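You operate a simulated robot arm through the tools that you are given. There is no shell and no other tool.

Carry out the task below with a simulated robot arm. There is one attempt and no reset: what you move stays moved.

Task
Change the remote's dead purple cell for the teal one.
Fine: purple cell into the red box; shut the cell door and try the red key till the little lamp winks.
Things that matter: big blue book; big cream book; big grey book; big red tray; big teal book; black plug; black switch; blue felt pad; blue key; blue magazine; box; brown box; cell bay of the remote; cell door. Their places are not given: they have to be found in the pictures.

Only the result counts: the job must be done as asked and must still hold three seconds after the hand-in. Knocking over, shifting, dropping, spilling or breaking anything else fails it.

Robot
A 6-joint arm with a two-finger parallel gripper, fixed in place. Base frame: the origin is on the floor under the middle of its stand, x ahead of it, y to its left, z up; the work surface is at about z = 0.7. Readings come in m, degrees, newtons and seconds.
With the tool pointing down near the work surface it reaches from about 0.26 to 0.64 m from the base axis. Its first joint turns from -115.0 to 115.0 degrees. Payload 3.43 kg.
The TCP is the grasp point between the finger pads, 0.034 m short of the fingertips. In the tool frame z runs along the fingers and y along their closing line. Largest opening 0.128 m; finger width 0.024, thickness 0.012; the body of the gripper, 0.048 by 0.13 m, starts 0.096 m behind the TCP.
Orientation is that of the tool frame in the base frame, as a unit quaternion [x, y, z, w]. With the fingers straight down and closing along the base's y, the tool's x points along the base's -x, its y along +y and its z along -z.

Tools
- The arm moves only by the tool nudge_tool. Its argument "targets" is a list of rows, each a list of 3 entries, a list of its own where there are three numbers: the shift along the tool's x, y, z in units of 30 mm (1.0 is 30 mm), then the turn, a rotation vector about the tool's x, y, z in units of 6 degrees (1.0 is 6 degrees), then the finger opening in m, from 0 to 0.128. In form: [[[x, y, z], [rx, ry, rz], gripper], ...]. A call has 1 to 20 rows; each row shifts and turns the commanded pose from where the row before left it, along the tool's axes as they then stand. A call with a number of a shift or a turn outside -1 to 1 is refused whole. Each row takes 0.2 s and may step no farther than 0.05 m and 8.6 degrees from the row before; otherwise, or with a gripper value out of range, the whole call is refused. Where a pose cannot be reached the arm comes as near as it can. A force on the tool above 90 N (or 10 N above the force at the start of the call, whichever is more), or a blocked arm, ends the call early, and 0.2 s more pass. Each finger travels about 0.153 m/s and halts on what it meets, pressing with about 34 N; the grip force reading is that of the motor and also rises with nothing between the fingers. The clock runs only during rows and for 0.2 s after the last one: add rows that do not move to give the fingers time. The reply holds the time, the measured pose of the TCP, the force on the tool along the base axes, the opening and the grip force, in the units named above and with some noise, with the torque about the TCP (base axes, N m) and any sound that the robot's microphone picked up.
- Cameras (640 x 400 px; columns grow to the right, rows downward): "scene" is fixed at [0.0496, -0.4983, 1.3508]; the picture's right is [0.82, -0.57, 0.00], its down [-0.30, -0.44, -0.85] and it looks along [0.48, 0.70, -0.53] (base axes); focal length 320 px, centre (320, 200). "wrist" rides on the gripper at [0.076, -0.011, -0.16] in the tool frame; the picture's right is [0.15, 0.99, 0.00], its down [-0.88, 0.13, -0.46] and it looks along [-0.45, 0.07, 0.89] (tool axes); focal length 234 px, centre (320, 200).
- capture(camera): a new picture of that camera. No time passes.
- lift_body(by): slides the trunk up (or, below 0, down) by that many m; the arm rides with it, the base frame stays. It gives what a move gives, with no picture.
- pixel_to_xyz(camera, pixels): for up to 12 pixels [column, row] of the newest picture of that camera ("zoom" is the newest enlarged one), the place [x, y, z] in the base frame of the surface seen there, good to about 0.002 m. No time passes.
- enlarge(camera, box): a new picture of the part [left, top, right, bottom] of that camera's present view, enlarged. No time passes.
- finish_job(): hands the job in; it is judged then, once.

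Leave the gripper open and the arm clear of the work at the hand-in unless told otherwise.

The tools are called after ">>>" by a JSON object that holds its "op" and its "data". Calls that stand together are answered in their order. nudge_tool: Moves the arm, as the interface text tells. Its arguments: {"type":"object","properties":{"targets":{"type":"array"}},"required":["targets"]} The other tools are called the same way: lift_body (by) moves the trunk up or down; capture (camera) takes a picture; pixel_to_xyz (camera, pixels) gives the place of the surface under pixels of a picture; enlarge (camera, box) takes an enlarged picture of a part of a camera's view; finish_job () hands the job in.

At the start:

```text
time_s: 0.0
tcp_pos: [0.4017, 0.1852, 1.1192]
orientation: [0.0, 1.0, 0.0, 0.0]
contact_force: [0.4, -0.1, 0.2]
ft_torque: [-0.01, 0.01, 0.03]
finger_gap: 0.1281
finger_force: 0.0
trunk travel left (down, up): [-0.825, 0.165]
```

scene: 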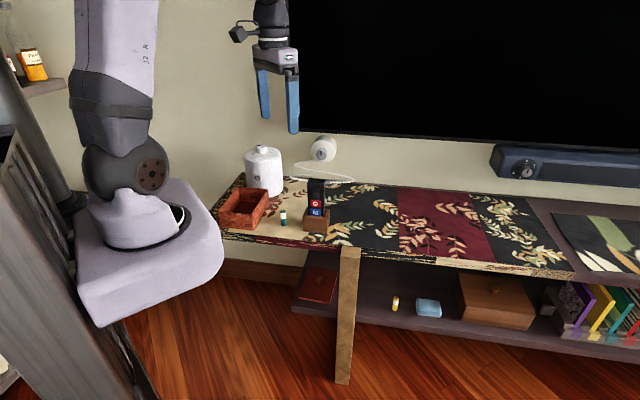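
wrist: 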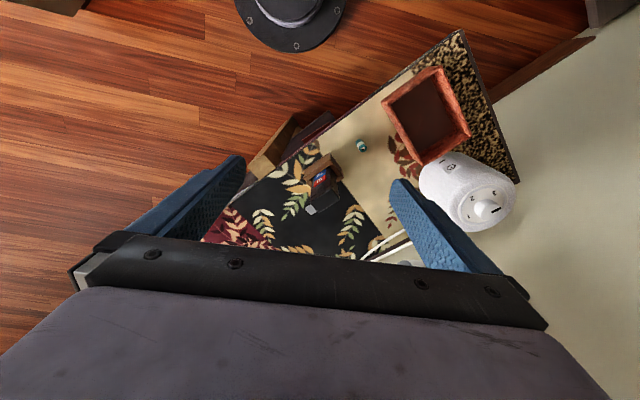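

I see the red box, the white pot, a small teal cell and a remote standing in a holder on the table. I will enlarge those areas in both cameras to look more closely.

>>> {"op": "enlarge", "data": {"camera": "scene", "box": [200, 130, 360, 250]}}

>>> {"op": "enlarge", "data": {"camera": "wrist", "box": [240, 100, 400, 220]}}

```text
3.33 times, centred on (280, 190) of scene
```

zoom: 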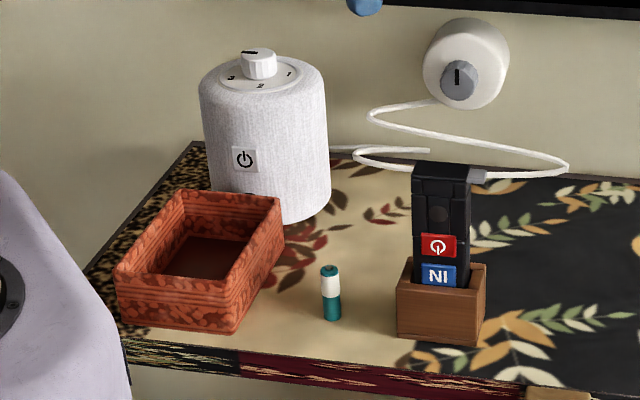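

```text
3.33 times, centred on (320, 160) of wrist
```

zoom: 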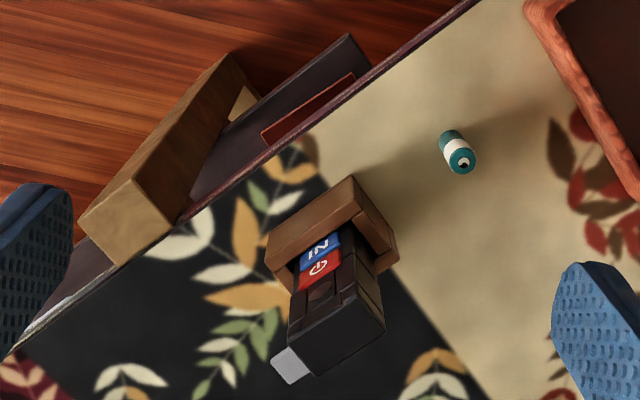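

I will read 3D points of the remote, holder, teal cell and box, first from the zoom of the wrist view.

>>> {"op": "pixel_to_xyz", "data": {"camera": "zoom", "pixels": [[318, 268], [318, 248], [336, 340], [290, 366], [350, 190], [285, 250], [380, 250], [458, 155], [445, 138], [462, 165], [300, 350], [380, 320]]}}

>>> {"op": "pixel_to_xyz", "data": {"camera": "wrist", "pixels": [[430, 115], [384, 102], [440, 70], [470, 135], [428, 162], [488, 210], [450, 170], [460, 32], [250, 160], [330, 130], [415, 250], [330, 185]]}}

>>> {"op": "capture", "data": {"camera": "scene"}}

```text
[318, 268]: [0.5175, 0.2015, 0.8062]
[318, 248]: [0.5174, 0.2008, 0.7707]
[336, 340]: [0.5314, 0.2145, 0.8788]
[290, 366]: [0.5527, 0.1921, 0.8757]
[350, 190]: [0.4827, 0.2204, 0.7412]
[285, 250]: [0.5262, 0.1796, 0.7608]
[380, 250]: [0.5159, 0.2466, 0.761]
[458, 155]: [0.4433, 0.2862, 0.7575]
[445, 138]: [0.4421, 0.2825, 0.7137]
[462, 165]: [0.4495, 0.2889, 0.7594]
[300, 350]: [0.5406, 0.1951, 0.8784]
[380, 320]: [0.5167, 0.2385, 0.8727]
```

```text
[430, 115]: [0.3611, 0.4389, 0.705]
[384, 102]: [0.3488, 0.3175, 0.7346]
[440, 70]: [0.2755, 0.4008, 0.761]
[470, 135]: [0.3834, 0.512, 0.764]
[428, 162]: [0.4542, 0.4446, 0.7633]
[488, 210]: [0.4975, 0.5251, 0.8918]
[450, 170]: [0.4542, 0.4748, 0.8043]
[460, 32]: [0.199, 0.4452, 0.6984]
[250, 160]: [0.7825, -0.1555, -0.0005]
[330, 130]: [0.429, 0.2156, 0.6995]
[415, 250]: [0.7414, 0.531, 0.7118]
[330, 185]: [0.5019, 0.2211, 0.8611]
```

```text
taken
```

scene: 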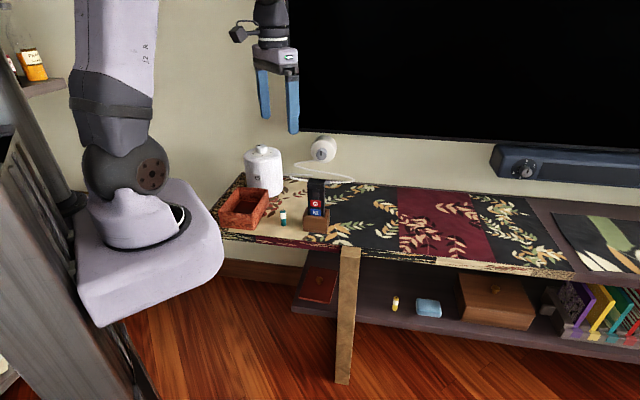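

The remote stands nearly upright in the holder (top near z 0.878). I enlarge it much more tightly in both views to learn its faces, the grey tab, and the door.

>>> {"op": "enlarge", "data": {"camera": "wrist", "box": [296, 140, 348, 220]}}

>>> {"op": "enlarge", "data": {"camera": "scene", "box": [290, 165, 340, 240]}}

```text
5.00 times, centred on (322, 180) of wrist
```

zoom: 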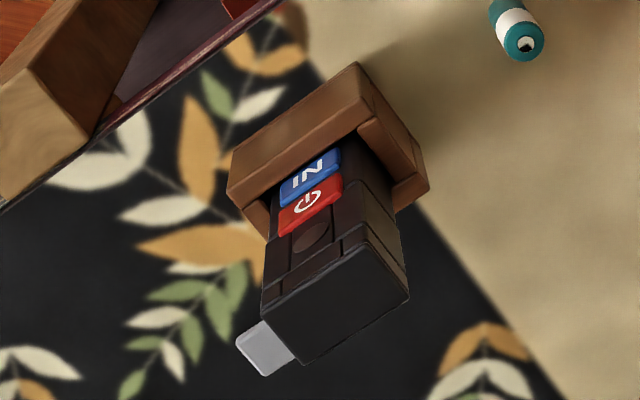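

```text
5.33 times, centred on (315, 202) of scene
```

zoom: 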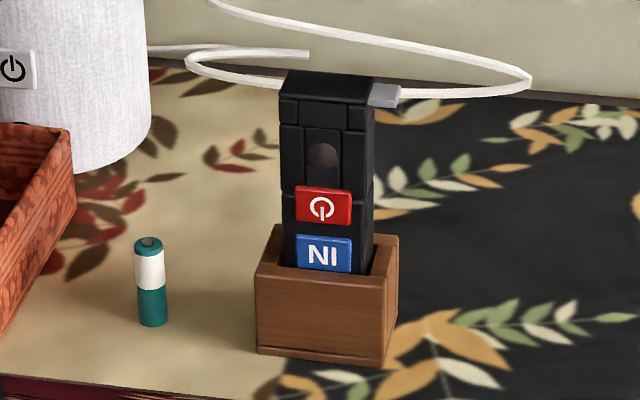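

The keys read upside-down, so the remote stands head down. I'll read detailed positions on these zooms to get its orientation and the grey tab.

>>> {"op": "pixel_to_xyz", "data": {"camera": "zoom", "pixels": [[284, 92], [370, 100], [300, 76], [374, 82], [385, 95], [322, 155], [288, 150], [360, 155], [322, 205], [322, 252], [345, 112], [290, 112]]}}

>>> {"op": "pixel_to_xyz", "data": {"camera": "scene", "pixels": [[224, 234], [300, 244], [440, 262], [570, 274], [245, 185], [330, 178], [500, 195], [350, 110], [220, 160], [322, 150], [350, 180], [520, 160]]}}

```text
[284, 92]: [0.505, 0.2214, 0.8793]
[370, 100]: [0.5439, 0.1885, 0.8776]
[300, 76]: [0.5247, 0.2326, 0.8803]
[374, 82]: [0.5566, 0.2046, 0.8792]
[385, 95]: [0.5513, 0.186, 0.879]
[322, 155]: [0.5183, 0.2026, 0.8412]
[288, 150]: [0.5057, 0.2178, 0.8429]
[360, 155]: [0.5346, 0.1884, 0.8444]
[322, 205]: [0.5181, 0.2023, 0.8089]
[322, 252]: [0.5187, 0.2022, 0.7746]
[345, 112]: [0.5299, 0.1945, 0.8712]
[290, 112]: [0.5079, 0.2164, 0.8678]
```

```text
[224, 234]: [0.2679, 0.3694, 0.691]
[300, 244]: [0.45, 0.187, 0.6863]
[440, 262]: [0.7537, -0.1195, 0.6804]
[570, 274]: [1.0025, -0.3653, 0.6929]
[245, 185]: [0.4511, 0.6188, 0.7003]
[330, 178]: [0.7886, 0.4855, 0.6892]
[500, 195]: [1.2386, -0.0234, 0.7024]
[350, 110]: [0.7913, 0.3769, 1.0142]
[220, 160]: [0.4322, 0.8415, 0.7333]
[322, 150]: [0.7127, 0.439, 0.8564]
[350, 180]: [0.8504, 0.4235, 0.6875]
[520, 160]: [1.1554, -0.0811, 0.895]
```

The table is turned 45° (front edge along (0.707,-0.707)); the remote is aligned with it. Before moving the trunk, I check where the arm's shoulder block is relative to the table in the scene picture.

>>> {"op": "pixel_to_xyz", "data": {"camera": "scene", "pixels": [[150, 250], [215, 240], [110, 310], [150, 170], [120, 130], [115, 30], [190, 200], [70, 260], [220, 215], [270, 60], [295, 110], [265, 95]]}}

>>> {"op": "enlarge", "data": {"camera": "scene", "box": [0, 0, 320, 400]}}

```text
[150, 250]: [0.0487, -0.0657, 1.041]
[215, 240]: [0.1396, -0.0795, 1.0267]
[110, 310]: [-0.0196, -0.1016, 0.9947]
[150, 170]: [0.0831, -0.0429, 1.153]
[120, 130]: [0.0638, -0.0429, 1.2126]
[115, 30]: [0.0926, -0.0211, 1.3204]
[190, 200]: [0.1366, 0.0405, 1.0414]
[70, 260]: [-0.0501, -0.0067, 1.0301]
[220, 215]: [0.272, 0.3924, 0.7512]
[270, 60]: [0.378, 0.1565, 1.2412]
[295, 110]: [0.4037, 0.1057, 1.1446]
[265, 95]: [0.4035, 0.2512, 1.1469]
```

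```text
1.00 times, centred on (160, 200) of scene (not enlarged: the box is as wide or as high as the picture)
```

zoom: 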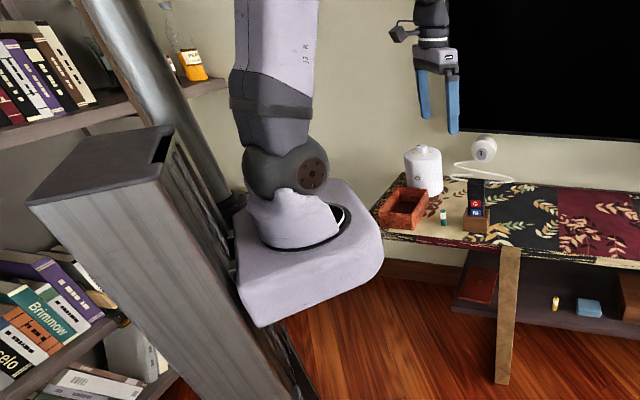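

The shoulder block stays well short of the table, so lowering the trunk is safe. I lower by 0.15 m for a closer wrist view of the remote's front and top.

>>> {"op": "lift_body", "data": {"by": -0.15}}

>>> {"op": "capture", "data": {"camera": "wrist"}}

```text
time_s: 1.8
tcp_pos: [0.4032, 0.1853, 0.9704]
orientation: [-0.001, 1.0, 0.0, 0.0]
contact_force: [0.6, -0.4, 0.1]
ft_torque: [0.04, 0.01, -0.04]
finger_gap: 0.128
finger_force: 0.0
trunk travel left (down, up): [-0.675, 0.315]
```

```text
taken
```

wrist: 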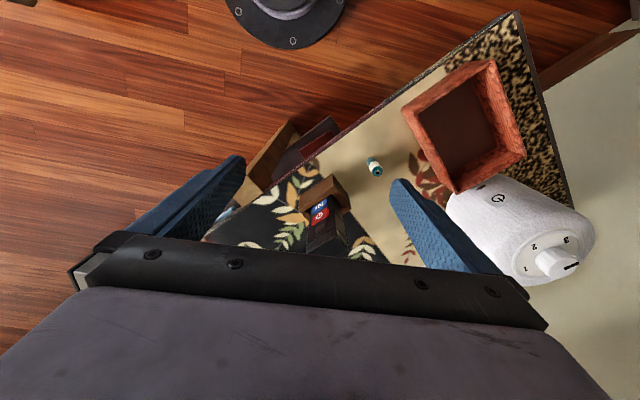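

The remote shows near (325,230) but the gripper partly hides it. I turn the tool by -45° about its axis so the camera faces the remote's front squarely, and shift 72 mm along the table direction, all at z≈0.97 above everything.

>>> {"op": "nudge_tool", "data": {"targets": [[[0, 0, 0], [0, 0, -1], 0.128], [[0, 0, 0], [0, 0, -1], 0.128], [[0, 0, 0], [0, 0, -1], 0.128], [[0, 0, 0], [0, 0, -1], 0.128], [[0, 0, 0], [0, 0, -1], 0.128], [[0, 0, 0], [0, 0, -1], 0.128], [[0, 0, 0], [0, 0, -1], 0.128], [[0, 0, 0], [0, 0, -0.5], 0.128], [[0.5, -0.8, 0], [0, 0, 0], 0.128], [[0.5, -0.8, 0], [0, 0, 0], 0.128], [[0.5, -0.8, 0], [0, 0, 0], 0.128], [[0, 0, 0], [0, 0, 0], 0.128]]}}

>>> {"op": "capture", "data": {"camera": "wrist"}}

```text
time_s: 4.3
tcp_pos: [0.4213, 0.1009, 0.9695]
orientation: [-0.382, 0.924, 0.001, 0.0]
contact_force: [-0.3, 0.7, -0.3]
ft_torque: [-0.06, 0.0, 0.03]
finger_gap: 0.1279
finger_force: 0.1
trunk travel left (down, up): [-0.675, 0.315]
```

```text
taken
```

wrist: 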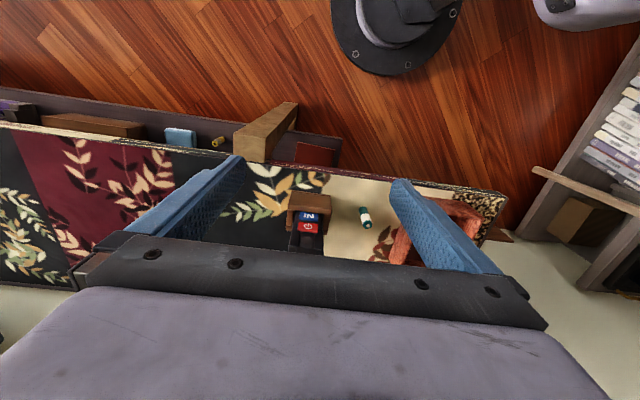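

The remote sits half behind the gripper body at (310,225). I tilt the tool 30° about its y so the fingers point slightly forward and the remote moves up in the picture.

>>> {"op": "nudge_tool", "data": {"targets": [[[0, 0, 0], [0, -1, 0], 0.128], [[0, 0, 0], [0, -1, 0], 0.128], [[0, 0, 0], [0, -1, 0], 0.128], [[0, 0, 0], [0, -1, 0], 0.128], [[0, 0, 0], [0, -1, 0], 0.128], [[0, 0, 0], [0, 0, 0], 0.128]]}}

>>> {"op": "capture", "data": {"camera": "wrist"}}

```text
time_s: 5.8
tcp_pos: [0.4207, 0.1018, 0.9707]
orientation: [-0.369, 0.892, 0.1, 0.24]
contact_force: [-0.3, 0.6, 0.4]
ft_torque: [0.02, 0.0, 0.01]
finger_gap: 0.1279
finger_force: 0.0
trunk travel left (down, up): [-0.675, 0.315]
```

```text
taken
```

wrist: 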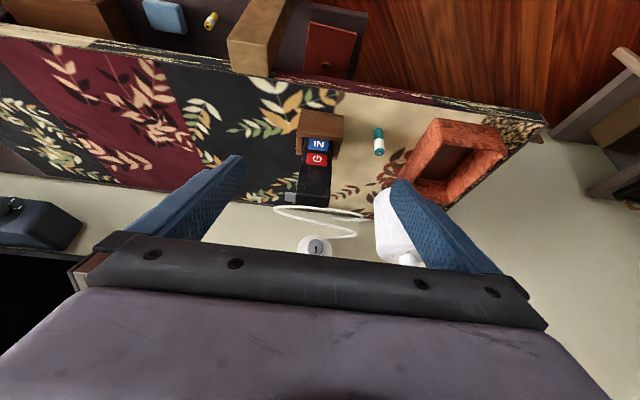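

Now the whole remote front is visible near (315,165). I enlarge it.

>>> {"op": "enlarge", "data": {"camera": "wrist", "box": [280, 105, 400, 215]}}

>>> {"op": "enlarge", "data": {"camera": "wrist", "box": [280, 140, 350, 215]}}

```text
3.64 times, centred on (340, 160) of wrist
```

zoom: 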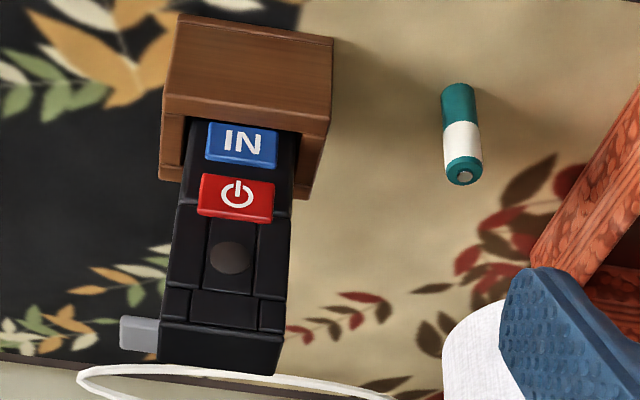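

```text
5.33 times, centred on (315, 178) of wrist
```

zoom: 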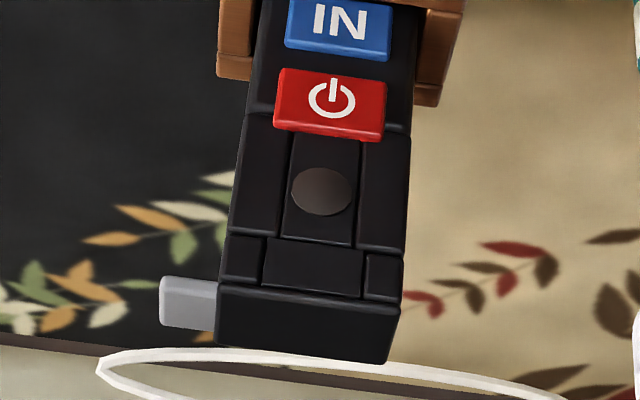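

I see front plates around a dark round lamp, a top face, and a grey tab at the side of the top. I read the 3D places of those parts from this zoom.

>>> {"op": "pixel_to_xyz", "data": {"camera": "zoom", "pixels": [[165, 290], [210, 295], [175, 318], [210, 322], [225, 295], [395, 305], [225, 335], [380, 355], [320, 190], [330, 105], [310, 270], [300, 310]]}}

```text
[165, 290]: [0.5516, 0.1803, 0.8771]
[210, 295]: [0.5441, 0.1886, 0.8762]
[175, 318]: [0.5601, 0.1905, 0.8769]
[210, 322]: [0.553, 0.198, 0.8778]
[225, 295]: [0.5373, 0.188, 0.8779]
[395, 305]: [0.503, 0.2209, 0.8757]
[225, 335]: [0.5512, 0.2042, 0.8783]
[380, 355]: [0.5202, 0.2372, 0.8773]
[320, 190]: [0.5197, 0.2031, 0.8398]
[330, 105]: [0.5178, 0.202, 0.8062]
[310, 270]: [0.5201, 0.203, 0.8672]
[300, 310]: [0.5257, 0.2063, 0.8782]
```

In table axes (u along the edge, v into depth) the top face spans u 0.199–0.2505, v 0.5115–0.5375, and the tab sticks out 12 mm at the +u end, centred in v. It looks like a lid on top. I undo the tilt and turn another 90° to look at the tab side.

>>> {"op": "nudge_tool", "data": {"targets": [[[0, 0, 0], [0, 1, 0], 0.128], [[0, 0, 0], [0, 1, 0], 0.128], [[0, 0, 0], [0, 1, 0], 0.128], [[0, 0, 0], [0, 1, 0], 0.128], [[0, 0, 0], [0, 1, 0], 0.128], [[0, 0, 0], [0, 0, -1], 0.128], [[0, 0, 0], [0, 0, -1], 0.128], [[0, 0, 0], [0, 0, -1], 0.128], [[0, 0, 0], [0, 0, -1], 0.128], [[0, 0, 0], [0, 0, -1], 0.128], [[0, 0, 0], [0, 0, -1], 0.128], [[0, 0, 0], [0, 0, -1], 0.128], [[0, 0, 0], [0, 0, -1], 0.128], [[0, 0, 0], [0, 0, -1], 0.128], [[0, 0, 0], [0, 0, -1], 0.128], [[0, 0, 0], [0, 0, -1], 0.128], [[0, 0, 0], [0, 0, -1], 0.128], [[0, 0, 0], [0, 0, -1], 0.128], [[0, 0, 0], [0, 0, -1], 0.128], [[0, 0, 0], [0, 0, -1], 0.128]]}}

```text
time_s: 9.9
tcp_pos: [0.4204, 0.1008, 0.9701]
orientation: [0.924, -0.382, 0.0, 0.0]
contact_force: [0.8, 0.5, -0.5]
ft_torque: [-0.01, -0.01, -0.03]
finger_gap: 0.128
finger_force: 0.1
trunk travel left (down, up): [-0.675, 0.315]
```

The tool's x now points along +u. I move over to u≈0.30, v≈0.525 at the same height and look.

>>> {"op": "nudge_tool", "data": {"targets": [[[0.5, -1, 0], [0, 0, 0], 0.128], [[0.5, -1, 0], [0, 0, 0], 0.128], [[0.5, -1, 0], [0, 0, 0], 0.128], [[0.5, -1, 0], [0, 0, 0], 0.128], [[0.5, -1, 0], [0, 0, 0], 0.128], [[0, 0, 0], [0, 0, 0], 0.128]]}}

>>> {"op": "capture", "data": {"camera": "wrist"}}

```text
time_s: 11.3
tcp_pos: [0.5805, 0.1557, 0.9702]
orientation: [0.924, -0.383, 0.0, 0.0]
contact_force: [0.0, 0.4, 0.1]
ft_torque: [0.01, -0.01, -0.03]
finger_gap: 0.128
finger_force: 0.1
trunk travel left (down, up): [-0.675, 0.315]
```

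```text
taken
```

wrist: 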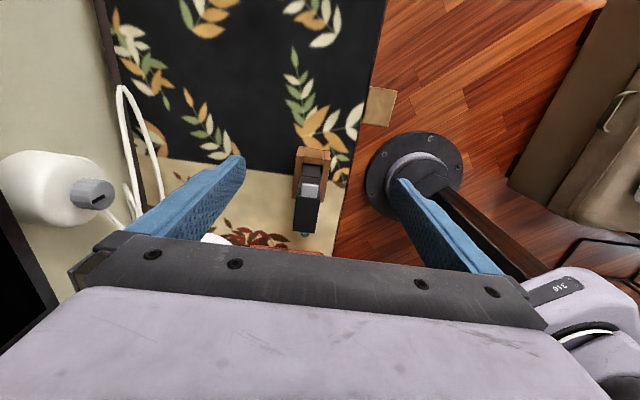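

The side with the tab is at (310,190). I enlarge it.

>>> {"op": "enlarge", "data": {"camera": "wrist", "box": [275, 140, 345, 240]}}

```text
4.00 times, centred on (310, 190) of wrist
```

zoom: 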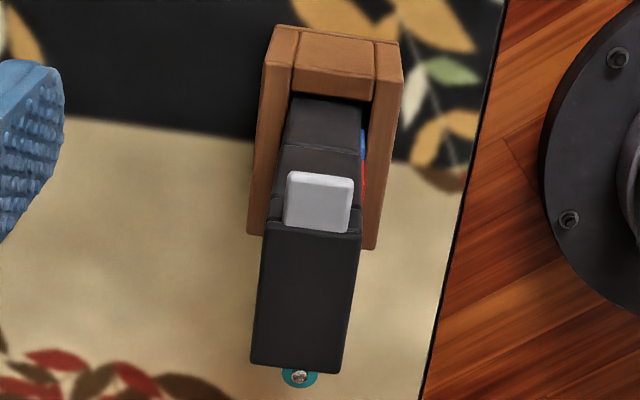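

The tab belongs to a thin top lid. I check the tab's thickness and the hinge from the scene camera.

>>> {"op": "enlarge", "data": {"camera": "scene", "box": [300, 172, 335, 200]}}

>>> {"op": "capture", "data": {"camera": "scene"}}

```text
14.29 times, centred on (318, 186) of scene
```

zoom: 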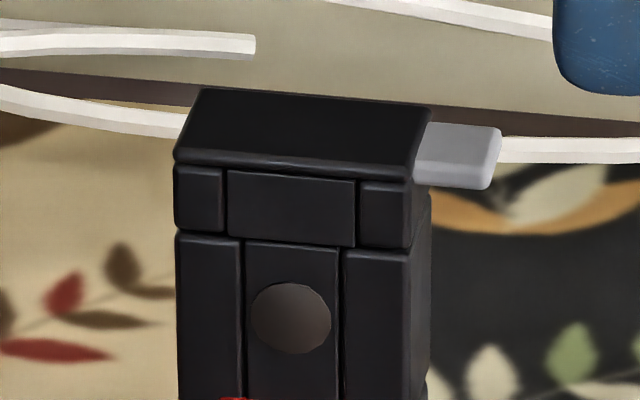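

```text
taken
```

scene: 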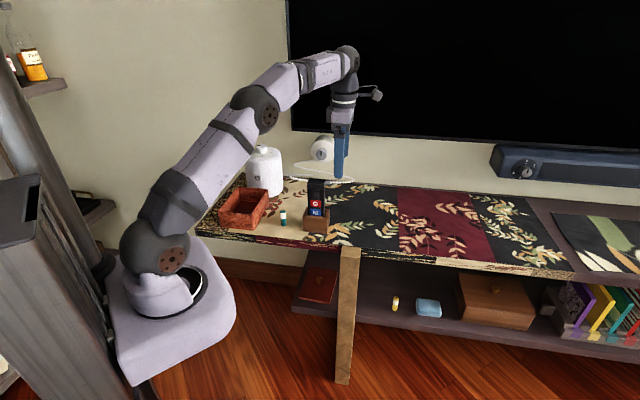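

This zoom is very clear: a thin lid with the grey tab, blocks beneath it, and the dark lamp. I read exact places here.

>>> {"op": "pixel_to_xyz", "data": {"camera": "zoom", "pixels": [[290, 205], [200, 200], [385, 215], [290, 160], [290, 310], [205, 300], [380, 310], [450, 180], [450, 145], [485, 170], [425, 230], [235, 290]]}}

```text
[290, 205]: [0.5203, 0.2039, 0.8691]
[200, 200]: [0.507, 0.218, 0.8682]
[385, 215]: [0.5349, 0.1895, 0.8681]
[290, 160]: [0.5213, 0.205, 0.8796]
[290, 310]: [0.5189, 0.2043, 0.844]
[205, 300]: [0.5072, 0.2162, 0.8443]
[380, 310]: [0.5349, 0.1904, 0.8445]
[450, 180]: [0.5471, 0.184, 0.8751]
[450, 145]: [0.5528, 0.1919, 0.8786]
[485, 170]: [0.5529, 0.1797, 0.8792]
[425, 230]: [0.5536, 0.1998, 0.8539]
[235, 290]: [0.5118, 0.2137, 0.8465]
```

The lid plus tab is about 4–5 mm thick, tab spanning u 0.2505–0.2625, v 0.5175–0.531, z≈0.874–0.879. Plan: grip the tab from both sides (closing along v) and swing the lid up about the far (-u) end. I move over the tab at z≈0.93 with the opening reduced to 0.05 and look.

>>> {"op": "nudge_tool", "data": {"targets": [[[-0.6, -0.12, 0], [0, 0, 0], 0.1], [[-0.5, 0, 0.4], [0, 0, 0], 0.07], [[0, 0, 0.6], [0, 0, 0], 0.05], [[0, 0, 0.3], [0, 0, 0], 0.05], [[0, 0, 0], [0, 0, 0], 0.05]]}}

>>> {"op": "capture", "data": {"camera": "wrist"}}

>>> {"op": "enlarge", "data": {"camera": "scene", "box": [295, 140, 345, 210]}}

```text
time_s: 12.6
tcp_pos: [0.56, 0.1811, 0.9317]
orientation: [0.924, -0.383, 0.0, 0.0]
contact_force: [0.4, -0.7, -0.1]
ft_torque: [0.01, 0.01, -0.02]
finger_gap: 0.0497
finger_force: 0.0
trunk travel left (down, up): [-0.675, 0.315]
```

```text
taken
```

wrist: 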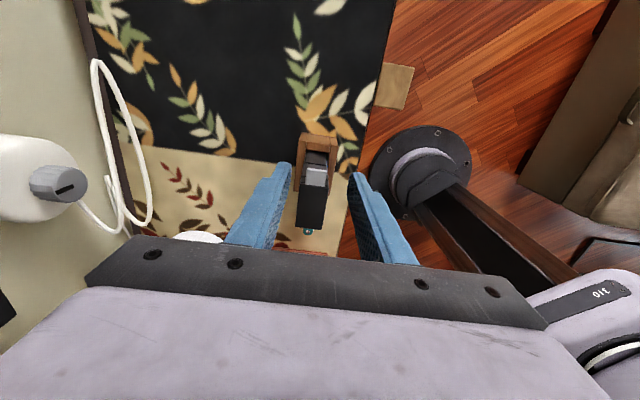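

```text
5.71 times, centred on (320, 175) of scene
```

zoom: 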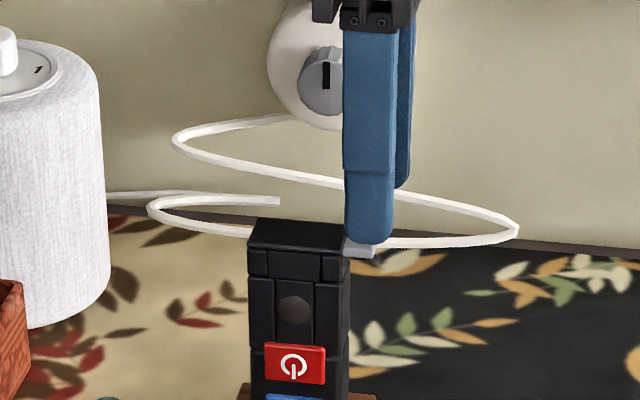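

TCP is at u 0.268, v 0.524, straddling the tab. I go down 33 mm so the tips pass the tab, then close on it with some waiting rows.

>>> {"op": "nudge_tool", "data": {"targets": [[[0, 0, 0.6], [0, 0, 0], 0.05], [[0, 0, 0.5], [0, 0, 0], 0.05], [[0, 0, 0], [0, 0, 0], 0.025], [[0, 0, 0], [0, 0, 0], 0.01], [[0, 0, 0], [0, 0, 0], 0.01]]}}

>>> {"op": "enlarge", "data": {"camera": "scene", "box": [295, 150, 345, 210]}}

```text
time_s: 13.8
tcp_pos: [0.5597, 0.1809, 0.8977]
orientation: [0.924, -0.382, 0.0, 0.001]
contact_force: [1.1, -0.5, 0.5]
ft_torque: [-0.1, -0.09, 0.01]
finger_gap: 0.0187
finger_force: 34.0
trunk travel left (down, up): [-0.675, 0.315]
```

```text
6.67 times, centred on (320, 180) of scene
```

zoom: 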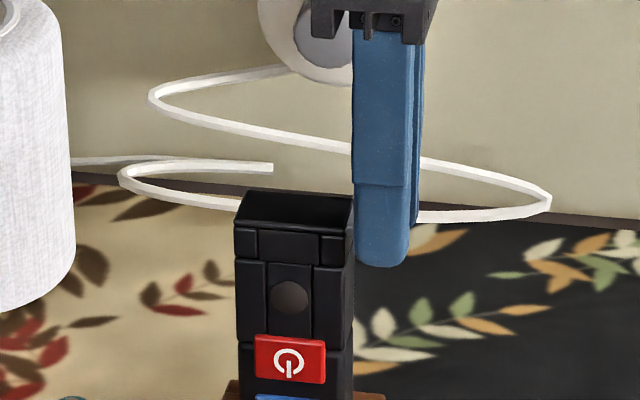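

Grip reads 34 N at 18.7 mm, so the tab is held. I swing it 12° about the presumed hinge (u≈0.20, z≈0.876) and check force and picture.

>>> {"op": "nudge_tool", "data": {"targets": [[[-0.044, 0, -0.116], [0, 0.5, 0], 0.01], [[-0.044, 0, -0.116], [0, 0.5, 0], 0.01], [[-0.044, 0, -0.116], [0, 0.5, 0], 0.01], [[-0.044, 0, -0.116], [0, 0.5, 0], 0.01], [[0, 0, 0], [0, 0, 0], 0.01]]}}

>>> {"op": "enlarge", "data": {"camera": "scene", "box": [295, 165, 345, 235]}}

```text
time_s: 14.9
tcp_pos: [0.5551, 0.1868, 0.9109]
orientation: [0.919, -0.38, 0.098, 0.039]
contact_force: [-0.7, 1.2, 3.5]
ft_torque: [0.21, 0.17, -0.04]
finger_gap: 0.0187
finger_force: 33.8
trunk travel left (down, up): [-0.675, 0.315]
```

```text
5.71 times, centred on (320, 200) of scene
```

zoom: 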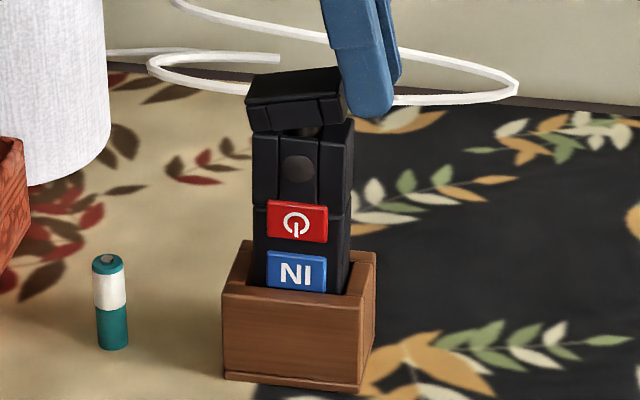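

The door turns out to be a deeper cap (lid plus about 16 mm skirt) and it has tilted. I zoom in closely to see how it is attached.

>>> {"op": "enlarge", "data": {"camera": "scene", "box": [302, 172, 337, 200]}}

>>> {"op": "capture", "data": {"camera": "wrist"}}

```text
14.29 times, centred on (320, 186) of scene
```

zoom: 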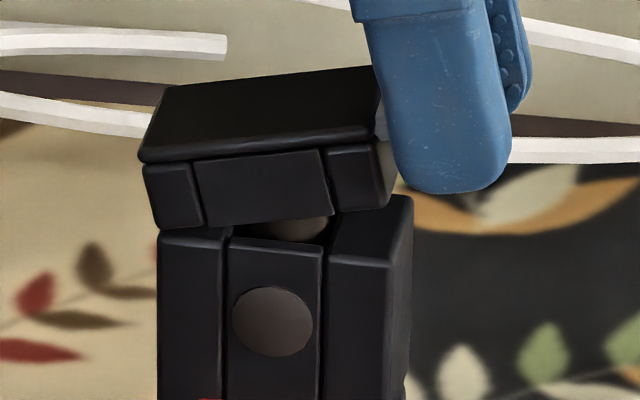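

```text
taken
```

wrist: 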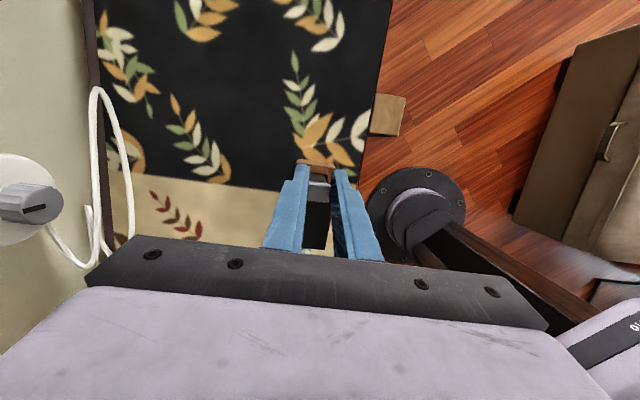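

The cap is hinged at its lower -u edge (about u 0.20, z 0.860), lower than I assumed; the remote leaned about 2 mm. I continue turning about the corrected hinge, taking the offset back, up to about 42°.

>>> {"op": "nudge_tool", "data": {"targets": [[[-0.11, 0, -0.115], [0, 0.5, 0], 0.01], [[-0.1, 0, -0.115], [0, 0.5, 0], 0.01], [[-0.072, 0, -0.115], [0, 0.5, 0], 0.01], [[-0.072, 0, -0.115], [0, 0.5, 0], 0.01], [[-0.072, 0, -0.115], [0, 0.5, 0], 0.01], [[-0.072, 0, -0.115], [0, 0.5, 0], 0.01], [[-0.072, 0, -0.115], [0, 0.5, 0], 0.01], [[-0.072, 0, -0.115], [0, 0.5, 0], 0.01], [[-0.072, 0, -0.115], [0, 0.5, 0], 0.01], [[-0.072, 0, -0.115], [0, 0.5, 0], 0.01], [[0, 0, 0], [0, 0, 0], 0.01]]}}

>>> {"op": "enlarge", "data": {"camera": "scene", "box": [295, 165, 345, 235]}}

>>> {"op": "capture", "data": {"camera": "scene"}}

```text
time_s: 17.4
tcp_pos: [0.5289, 0.2108, 0.9331]
orientation: [0.862, -0.357, 0.332, 0.137]
contact_force: [-0.4, 2.5, 8.4]
ft_torque: [0.34, 0.21, 0.0]
finger_gap: 0.0188
finger_force: 34.3
trunk travel left (down, up): [-0.675, 0.315]
```

```text
5.71 times, centred on (320, 200) of scene
```

zoom: 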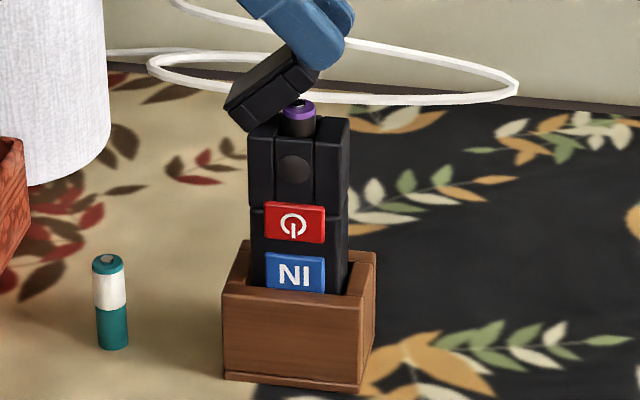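

```text
taken
```

scene: 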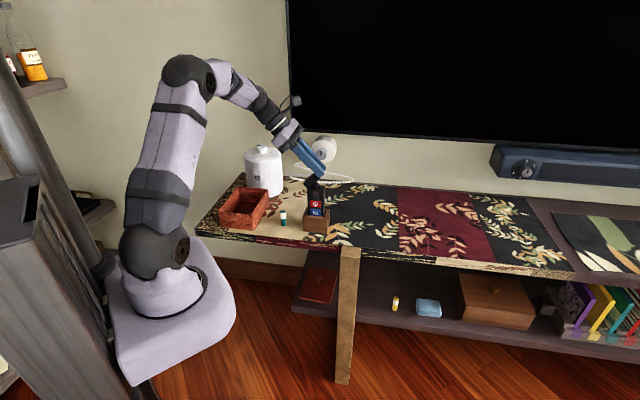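

The purple cell is visible, sticking out of the bay top. Force is +8 N upward, so I am pressing the remote down slightly. I look closer at the hinge.

>>> {"op": "enlarge", "data": {"camera": "scene", "box": [302, 166, 337, 194]}}

>>> {"op": "pixel_to_xyz", "data": {"camera": "zoom", "pixels": [[250, 215], [160, 230], [140, 210], [200, 300], [340, 300], [270, 220], [285, 200], [300, 150], [240, 190], [180, 160]]}}

```text
14.29 times, centred on (320, 180) of scene
```

zoom: 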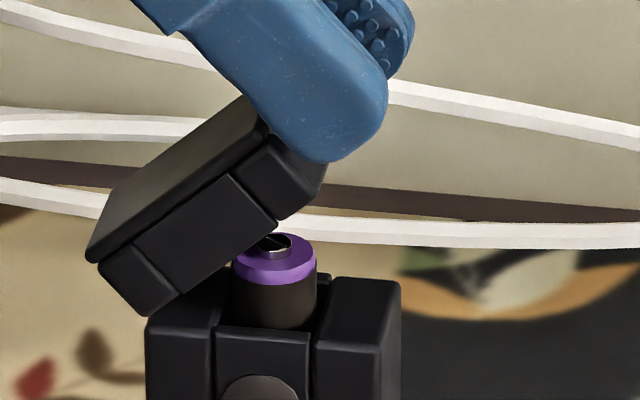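

```text
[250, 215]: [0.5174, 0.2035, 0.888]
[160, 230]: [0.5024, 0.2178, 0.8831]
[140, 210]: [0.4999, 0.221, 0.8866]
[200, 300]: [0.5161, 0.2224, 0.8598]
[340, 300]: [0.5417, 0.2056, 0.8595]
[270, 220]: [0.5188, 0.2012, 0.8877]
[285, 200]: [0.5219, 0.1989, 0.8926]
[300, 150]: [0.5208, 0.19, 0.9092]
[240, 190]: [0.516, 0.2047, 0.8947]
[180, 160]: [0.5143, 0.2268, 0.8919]
```

The hinge sits where expected and the remote is back upright. The purple cell has its silver nub up. I continue the swing 36° more to about 78°.

>>> {"op": "nudge_tool", "data": {"targets": [[[-0.067, 0, -0.115], [0, 0.5, 0], 0.01], [[-0.067, 0, -0.115], [0, 0.5, 0], 0.01], [[-0.067, 0, -0.115], [0, 0.5, 0], 0.01], [[-0.067, 0, -0.115], [0, 0.5, 0], 0.01], [[-0.067, 0, -0.115], [0, 0.5, 0], 0.01], [[-0.067, 0, -0.115], [0, 0.5, 0], 0.01], [[-0.067, 0, -0.115], [0, 0.5, 0], 0.01], [[-0.067, 0, -0.115], [0, 0.5, 0], 0.01], [[-0.067, 0, -0.115], [0, 0.5, 0], 0.01], [[-0.067, 0, -0.115], [0, 0.5, 0], 0.01], [[-0.067, 0, -0.115], [0, 0.5, 0], 0.01], [[-0.067, 0, -0.115], [0, 0.5, 0], 0.01], [[0, 0, 0], [0, 0, 0], 0.01]]}}

>>> {"op": "enlarge", "data": {"camera": "scene", "box": [295, 155, 345, 235]}}

>>> {"op": "capture", "data": {"camera": "scene"}}

```text
time_s: 20.1
tcp_pos: [0.496, 0.2442, 0.9353]
orientation: [0.718, -0.297, 0.582, 0.241]
contact_force: [-0.6, 1.4, 3.6]
ft_torque: [0.1, -0.02, 0.04]
finger_gap: 0.0188
finger_force: 33.8
trunk travel left (down, up): [-0.675, 0.315]
```

```text
5.00 times, centred on (320, 195) of scene
```

zoom: 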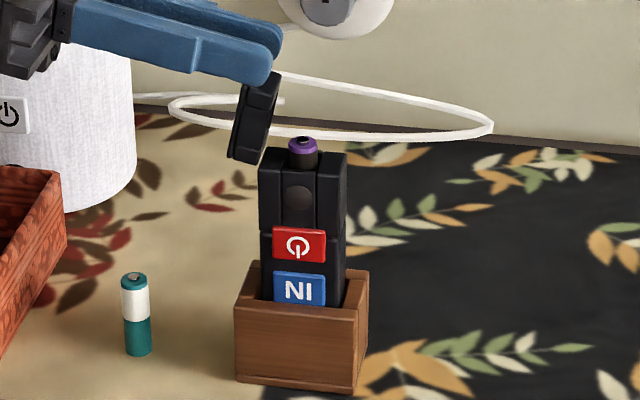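

```text
taken
```

scene: 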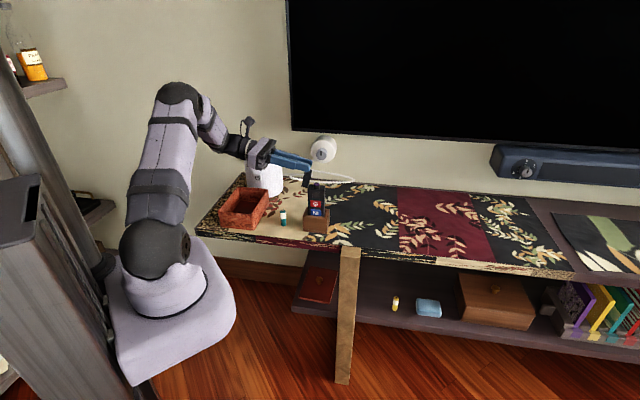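

The cap is nearly upright at 78°. I swing about 18° more so that it passes the vertical.

>>> {"op": "nudge_tool", "data": {"targets": [[[-0.072, 0, -0.115], [0, 0.5, 0], 0.01], [[-0.072, 0, -0.115], [0, 0.5, 0], 0.01], [[-0.072, 0, -0.115], [0, 0.5, 0], 0.01], [[-0.072, 0, -0.115], [0, 0.5, 0], 0.01], [[-0.072, 0, -0.115], [0, 0.5, 0], 0.01], [[-0.072, 0, -0.115], [0, 0.5, 0], 0.01], [[0, 0, 0], [0, 0, 0], 0.01]]}}

>>> {"op": "enlarge", "data": {"camera": "scene", "box": [295, 155, 345, 235]}}

```text
time_s: 21.8
tcp_pos: [0.4798, 0.2603, 0.9223]
orientation: [0.617, -0.256, 0.688, 0.284]
contact_force: [-1.3, 3.5, 9.6]
ft_torque: [-0.07, -0.23, 0.11]
finger_gap: 0.0186
finger_force: 34.5
trunk travel left (down, up): [-0.675, 0.315]
```

```text
5.00 times, centred on (320, 195) of scene
```

zoom: 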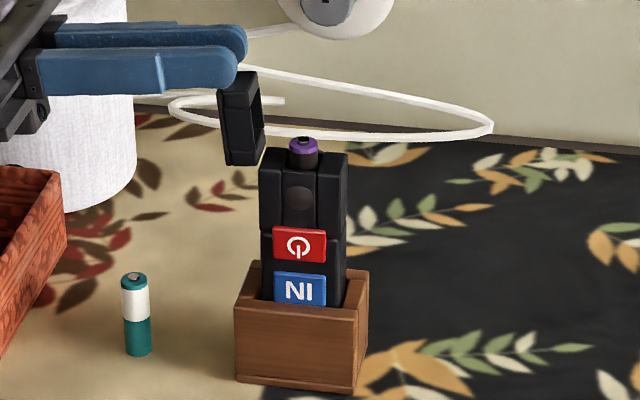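

The cap stands at about 96°. I open the fingers to 0.045 and see whether it stays.

>>> {"op": "nudge_tool", "data": {"targets": [[[0, 0, 0], [0, 0, 0], 0.03], [[0, 0, 0], [0, 0, 0], 0.045], [[0, 0, 0], [0, 0, 0], 0.045]]}}

>>> {"op": "enlarge", "data": {"camera": "scene", "box": [295, 155, 345, 235]}}

```text
time_s: 22.6
tcp_pos: [0.4801, 0.2602, 0.9233]
orientation: [0.618, -0.256, 0.686, 0.285]
contact_force: [0.0, -0.1, -0.1]
ft_torque: [-0.04, 0.02, 0.0]
finger_gap: 0.045
finger_force: 0.1
trunk travel left (down, up): [-0.675, 0.315]
```

```text
5.00 times, centred on (320, 195) of scene
```

zoom: 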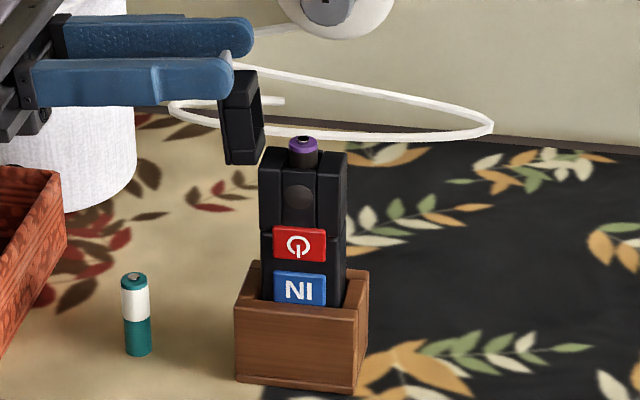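

The cap stays open with zero force. I lift the gripper straight up 90 mm off the tab (tool x is up now).

>>> {"op": "nudge_tool", "data": {"targets": [[[1, 0, 0], [0, 0, 0], 0.045], [[1, 0, 0], [0, 0, 0], 0.045], [[1, 0, 0], [0, 0, 0], 0.045], [[0, 0, 0], [0, 0, 0], 0.045]]}}

>>> {"op": "enlarge", "data": {"camera": "scene", "box": [295, 155, 345, 235]}}

```text
time_s: 23.6
tcp_pos: [0.4747, 0.2675, 1.0115]
orientation: [0.619, -0.256, 0.686, 0.284]
contact_force: [0.5, 0.9, 0.7]
ft_torque: [0.0, -0.02, 0.0]
finger_gap: 0.0451
finger_force: 0.2
trunk travel left (down, up): [-0.675, 0.315]
```

```text
5.00 times, centred on (320, 195) of scene
```

zoom: 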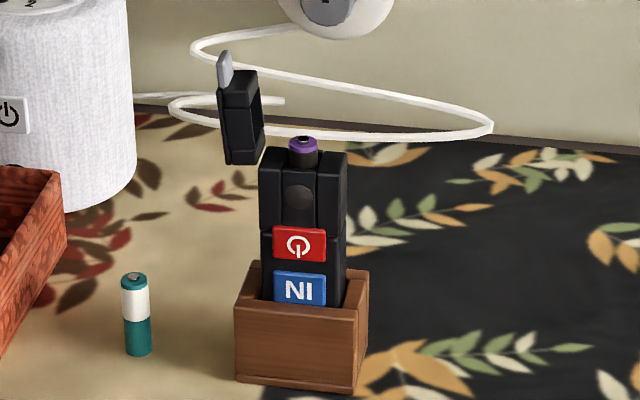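

The cap stands open on its own with the tab free. I turn the tool back to point straight down (−96° about its y).

>>> {"op": "nudge_tool", "data": {"targets": [[[0, 0, 0], [0, -1, 0], 0.045], [[0, 0, 0], [0, -1, 0], 0.045], [[0, 0, 0], [0, -1, 0], 0.045], [[0, 0, 0], [0, -1, 0], 0.045], [[0, 0, 0], [0, -1, 0], 0.045], [[0, 0, 0], [0, -1, 0], 0.045], [[0, 0, 0], [0, -1, 0], 0.045], [[0, 0, 0], [0, -1, 0], 0.045], [[0, 0, 0], [0, -1, 0], 0.045], [[0, 0, 0], [0, -1, 0], 0.045], [[0, 0, 0], [0, -1, 0], 0.045], [[0, 0, 0], [0, -1, 0], 0.045], [[0, 0, 0], [0, -1, 0], 0.045], [[0, 0, 0], [0, -1, 0], 0.045], [[0, 0, 0], [0, -1, 0], 0.045], [[0, 0, 0], [0, -1, 0], 0.045], [[0, 0, 0], [0, 0, 0], 0.045]]}}

>>> {"op": "capture", "data": {"camera": "wrist"}}

>>> {"op": "enlarge", "data": {"camera": "scene", "box": [302, 160, 337, 200]}}

```text
time_s: 27.1
tcp_pos: [0.4732, 0.2662, 1.0121]
orientation: [0.924, -0.382, -0.001, -0.001]
contact_force: [-0.2, -0.7, 0.7]
ft_torque: [0.01, 0.02, 0.0]
finger_gap: 0.0453
finger_force: 0.0
trunk travel left (down, up): [-0.675, 0.315]
```

```text
taken
```

wrist: 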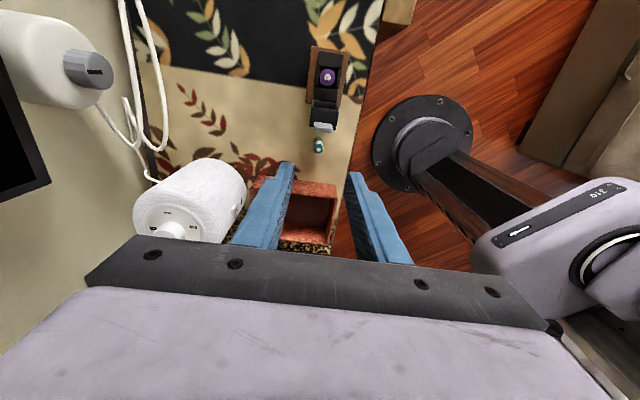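

```text
10.00 times, centred on (320, 180) of scene
```

zoom: 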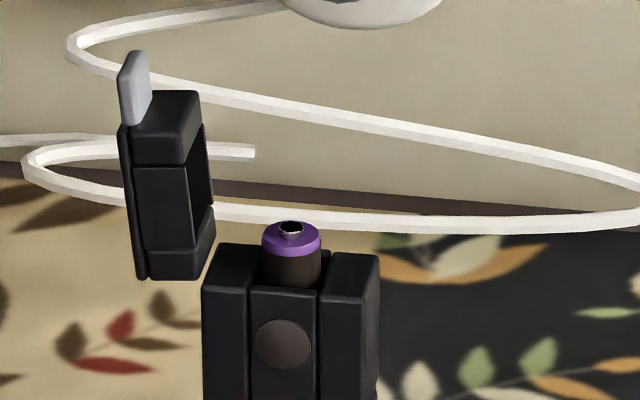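

The cell protrudes about 14 mm above the bay. I zoom the wrist view on the open bay to get exact positions.

>>> {"op": "enlarge", "data": {"camera": "wrist", "box": [297, 40, 357, 160]}}

>>> {"op": "enlarge", "data": {"camera": "wrist", "box": [302, 50, 352, 110]}}

```text
3.33 times, centred on (327, 100) of wrist
```

zoom: 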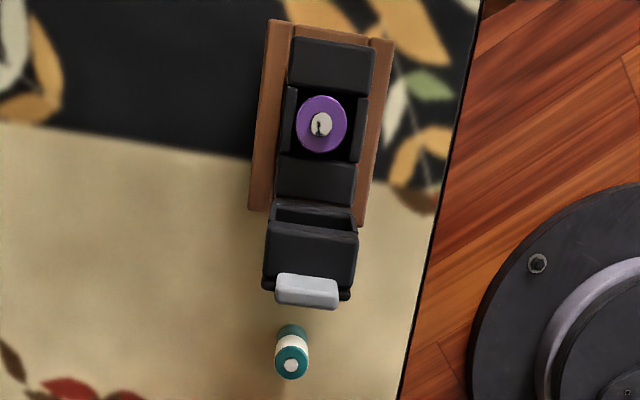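

```text
6.67 times, centred on (327, 80) of wrist
```

zoom: 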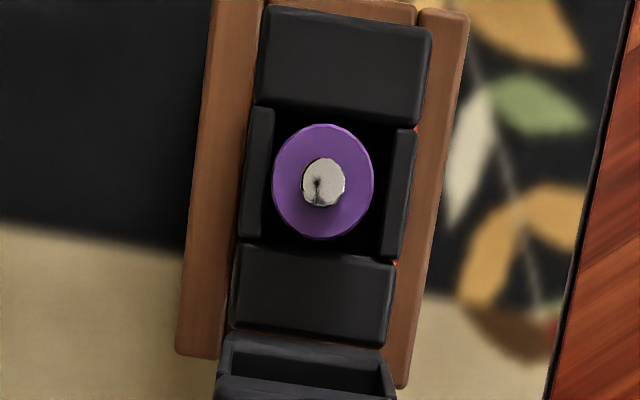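

Clear view from above: the cell sits in the middle of the bay, nub up. I read positions of the nub, ring edges, walls and the teal cell.

>>> {"op": "pixel_to_xyz", "data": {"camera": "zoom", "pixels": [[322, 182], [295, 180], [352, 180], [322, 140], [322, 225], [340, 60], [310, 290], [258, 170], [402, 190], [280, 180], [368, 180], [385, 150]]}}

>>> {"op": "enlarge", "data": {"camera": "wrist", "box": [302, 120, 342, 165]}}

```text
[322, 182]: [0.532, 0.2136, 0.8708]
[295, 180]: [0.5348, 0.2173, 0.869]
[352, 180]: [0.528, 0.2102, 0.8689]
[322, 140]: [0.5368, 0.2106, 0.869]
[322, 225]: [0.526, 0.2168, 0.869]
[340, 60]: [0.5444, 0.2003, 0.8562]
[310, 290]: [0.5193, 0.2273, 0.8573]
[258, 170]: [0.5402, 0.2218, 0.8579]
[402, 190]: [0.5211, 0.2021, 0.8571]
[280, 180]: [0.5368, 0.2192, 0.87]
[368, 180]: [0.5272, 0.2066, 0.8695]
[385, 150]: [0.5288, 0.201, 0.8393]
```

```text
8.89 times, centred on (322, 142) of wrist
```

zoom: 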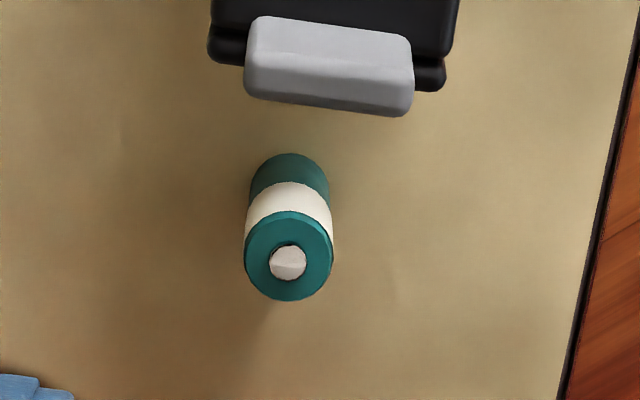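

Cell centre u 0.2248, v 0.5268, diameter ~15.5 mm, ring top z 0.869, walls' top z 0.857. I move above it (opening 0.045, closing along v) and down to z≈0.94 first.

>>> {"op": "nudge_tool", "data": {"targets": [[[0.87, -0.045, 0], [0, 0, 0], 0.045], [[0.87, -0.045, 0], [0, 0, 0], 0.045], [[0.87, -0.04, 0], [0, 0, 0], 0.045], [[0, 0, 0.8], [0, 0, 0], 0.045], [[0, 0, 0.8], [0, 0, 0], 0.045], [[0, 0, 0.8], [0, 0, 0], 0.045], [[0, 0, 0], [0, 0, 0], 0.045], [[0, 0, 0], [0, 0, 0], 0.045]]}}

>>> {"op": "capture", "data": {"camera": "wrist"}}

>>> {"op": "enlarge", "data": {"camera": "scene", "box": [302, 155, 337, 200]}}

```text
time_s: 28.9
tcp_pos: [0.5317, 0.2126, 0.9401]
orientation: [0.923, -0.384, -0.001, 0.0]
contact_force: [0.0, -0.5, -0.9]
ft_torque: [-0.02, 0.03, -0.01]
finger_gap: 0.0454
finger_force: 0.0
trunk travel left (down, up): [-0.675, 0.315]
```

```text
taken
```

wrist: 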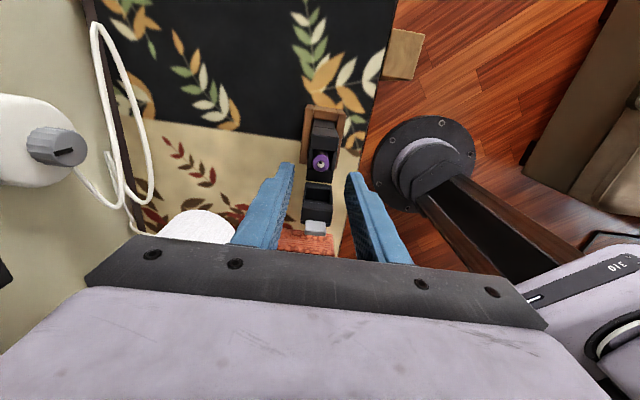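

```text
8.89 times, centred on (320, 178) of scene
```

zoom: 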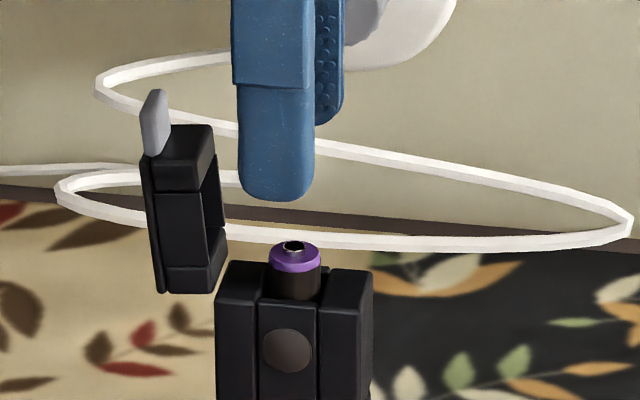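

TCP is at u 0.2256, v 0.5263, centred over the cell, with clearance to the open cap. I go down 47 mm to TCP z≈0.893 (tips ~2 mm above the walls) with the fingers still open and check force.

>>> {"op": "nudge_tool", "data": {"targets": [[[0, 0, 0.6], [0, 0, 0], 0.045], [[0, 0, 0.6], [0, 0, 0], 0.045], [[0, 0, 0.36], [0, 0, 0], 0.045], [[0, 0, 0], [0, 0, 0], 0.045], [[0, 0, 0], [0, 0, 0], 0.045]]}}

>>> {"op": "enlarge", "data": {"camera": "scene", "box": [302, 160, 337, 200]}}

>>> {"op": "enlarge", "data": {"camera": "wrist", "box": [270, 120, 370, 220]}}

```text
time_s: 30.1
tcp_pos: [0.5324, 0.2128, 0.8928]
orientation: [0.924, -0.383, 0.0, 0.0]
contact_force: [0.5, -0.2, 0.5]
ft_torque: [0.01, 0.01, -0.03]
finger_gap: 0.0451
finger_force: 0.2
trunk travel left (down, up): [-0.675, 0.315]
```

```text
10.00 times, centred on (320, 180) of scene
```

zoom: 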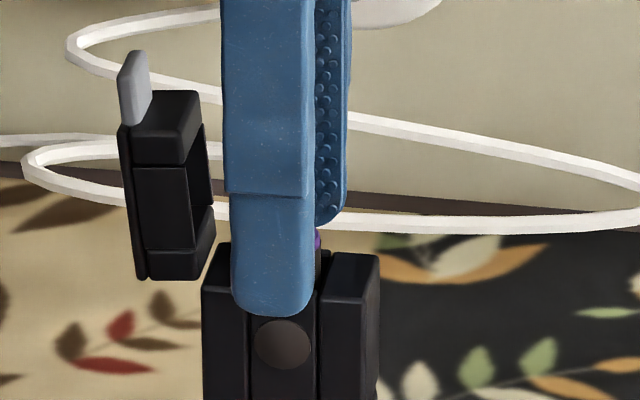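

```text
4.00 times, centred on (320, 170) of wrist
```

zoom: 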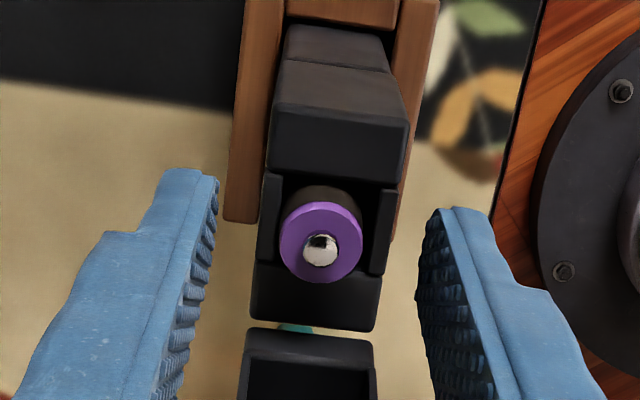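

The fingers straddle the cell evenly. I close on it.

>>> {"op": "nudge_tool", "data": {"targets": [[[0, 0, 0], [0, 0, 0], 0.025], [[0, 0, 0], [0, 0, 0], 0.008], [[0, 0, 0], [0, 0, 0], 0.008], [[0, 0, 0], [0, 0, 0], 0.008]]}}

>>> {"op": "enlarge", "data": {"camera": "scene", "box": [302, 160, 337, 200]}}

```text
time_s: 31.1
tcp_pos: [0.5306, 0.2126, 0.8929]
orientation: [0.924, -0.383, 0.0, 0.0]
contact_force: [-0.5, -1.4, 0.2]
ft_torque: [0.01, -0.03, 0.0]
finger_gap: 0.0159
finger_force: 33.9
trunk travel left (down, up): [-0.675, 0.315]
```

```text
10.00 times, centred on (320, 180) of scene
```

zoom: 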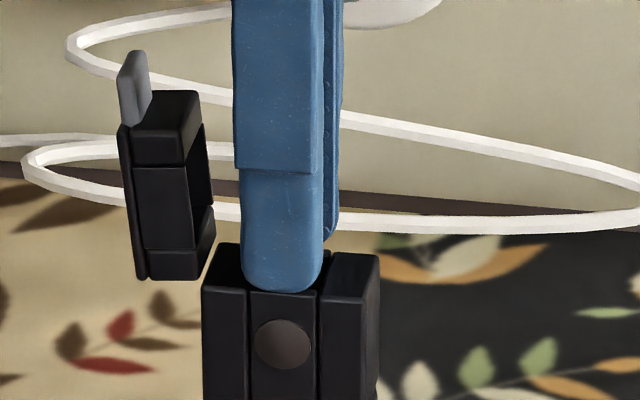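

Gripped at 15.9 mm with little side force. I lift straight up 30 mm and check that only the cell comes.

>>> {"op": "nudge_tool", "data": {"targets": [[[0, 0, -0.25], [0, 0, 0], 0.008], [[0, 0, -0.25], [0, 0, 0], 0.008], [[0, 0, -0.25], [0, 0, 0], 0.008], [[0, 0, -0.25], [0, 0, 0], 0.008]]}}

>>> {"op": "enlarge", "data": {"camera": "scene", "box": [295, 155, 345, 235]}}

```text
time_s: 32.1
tcp_pos: [0.5309, 0.2135, 0.925]
orientation: [0.924, -0.382, 0.001, 0.0]
contact_force: [-1.4, -0.2, -1.2]
ft_torque: [-0.01, -0.02, -0.01]
finger_gap: 0.0161
finger_force: 33.8
trunk travel left (down, up): [-0.675, 0.315]
```

```text
5.00 times, centred on (320, 195) of scene
```

zoom: 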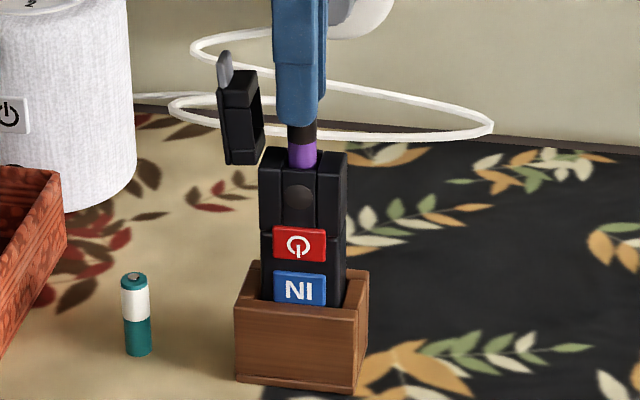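

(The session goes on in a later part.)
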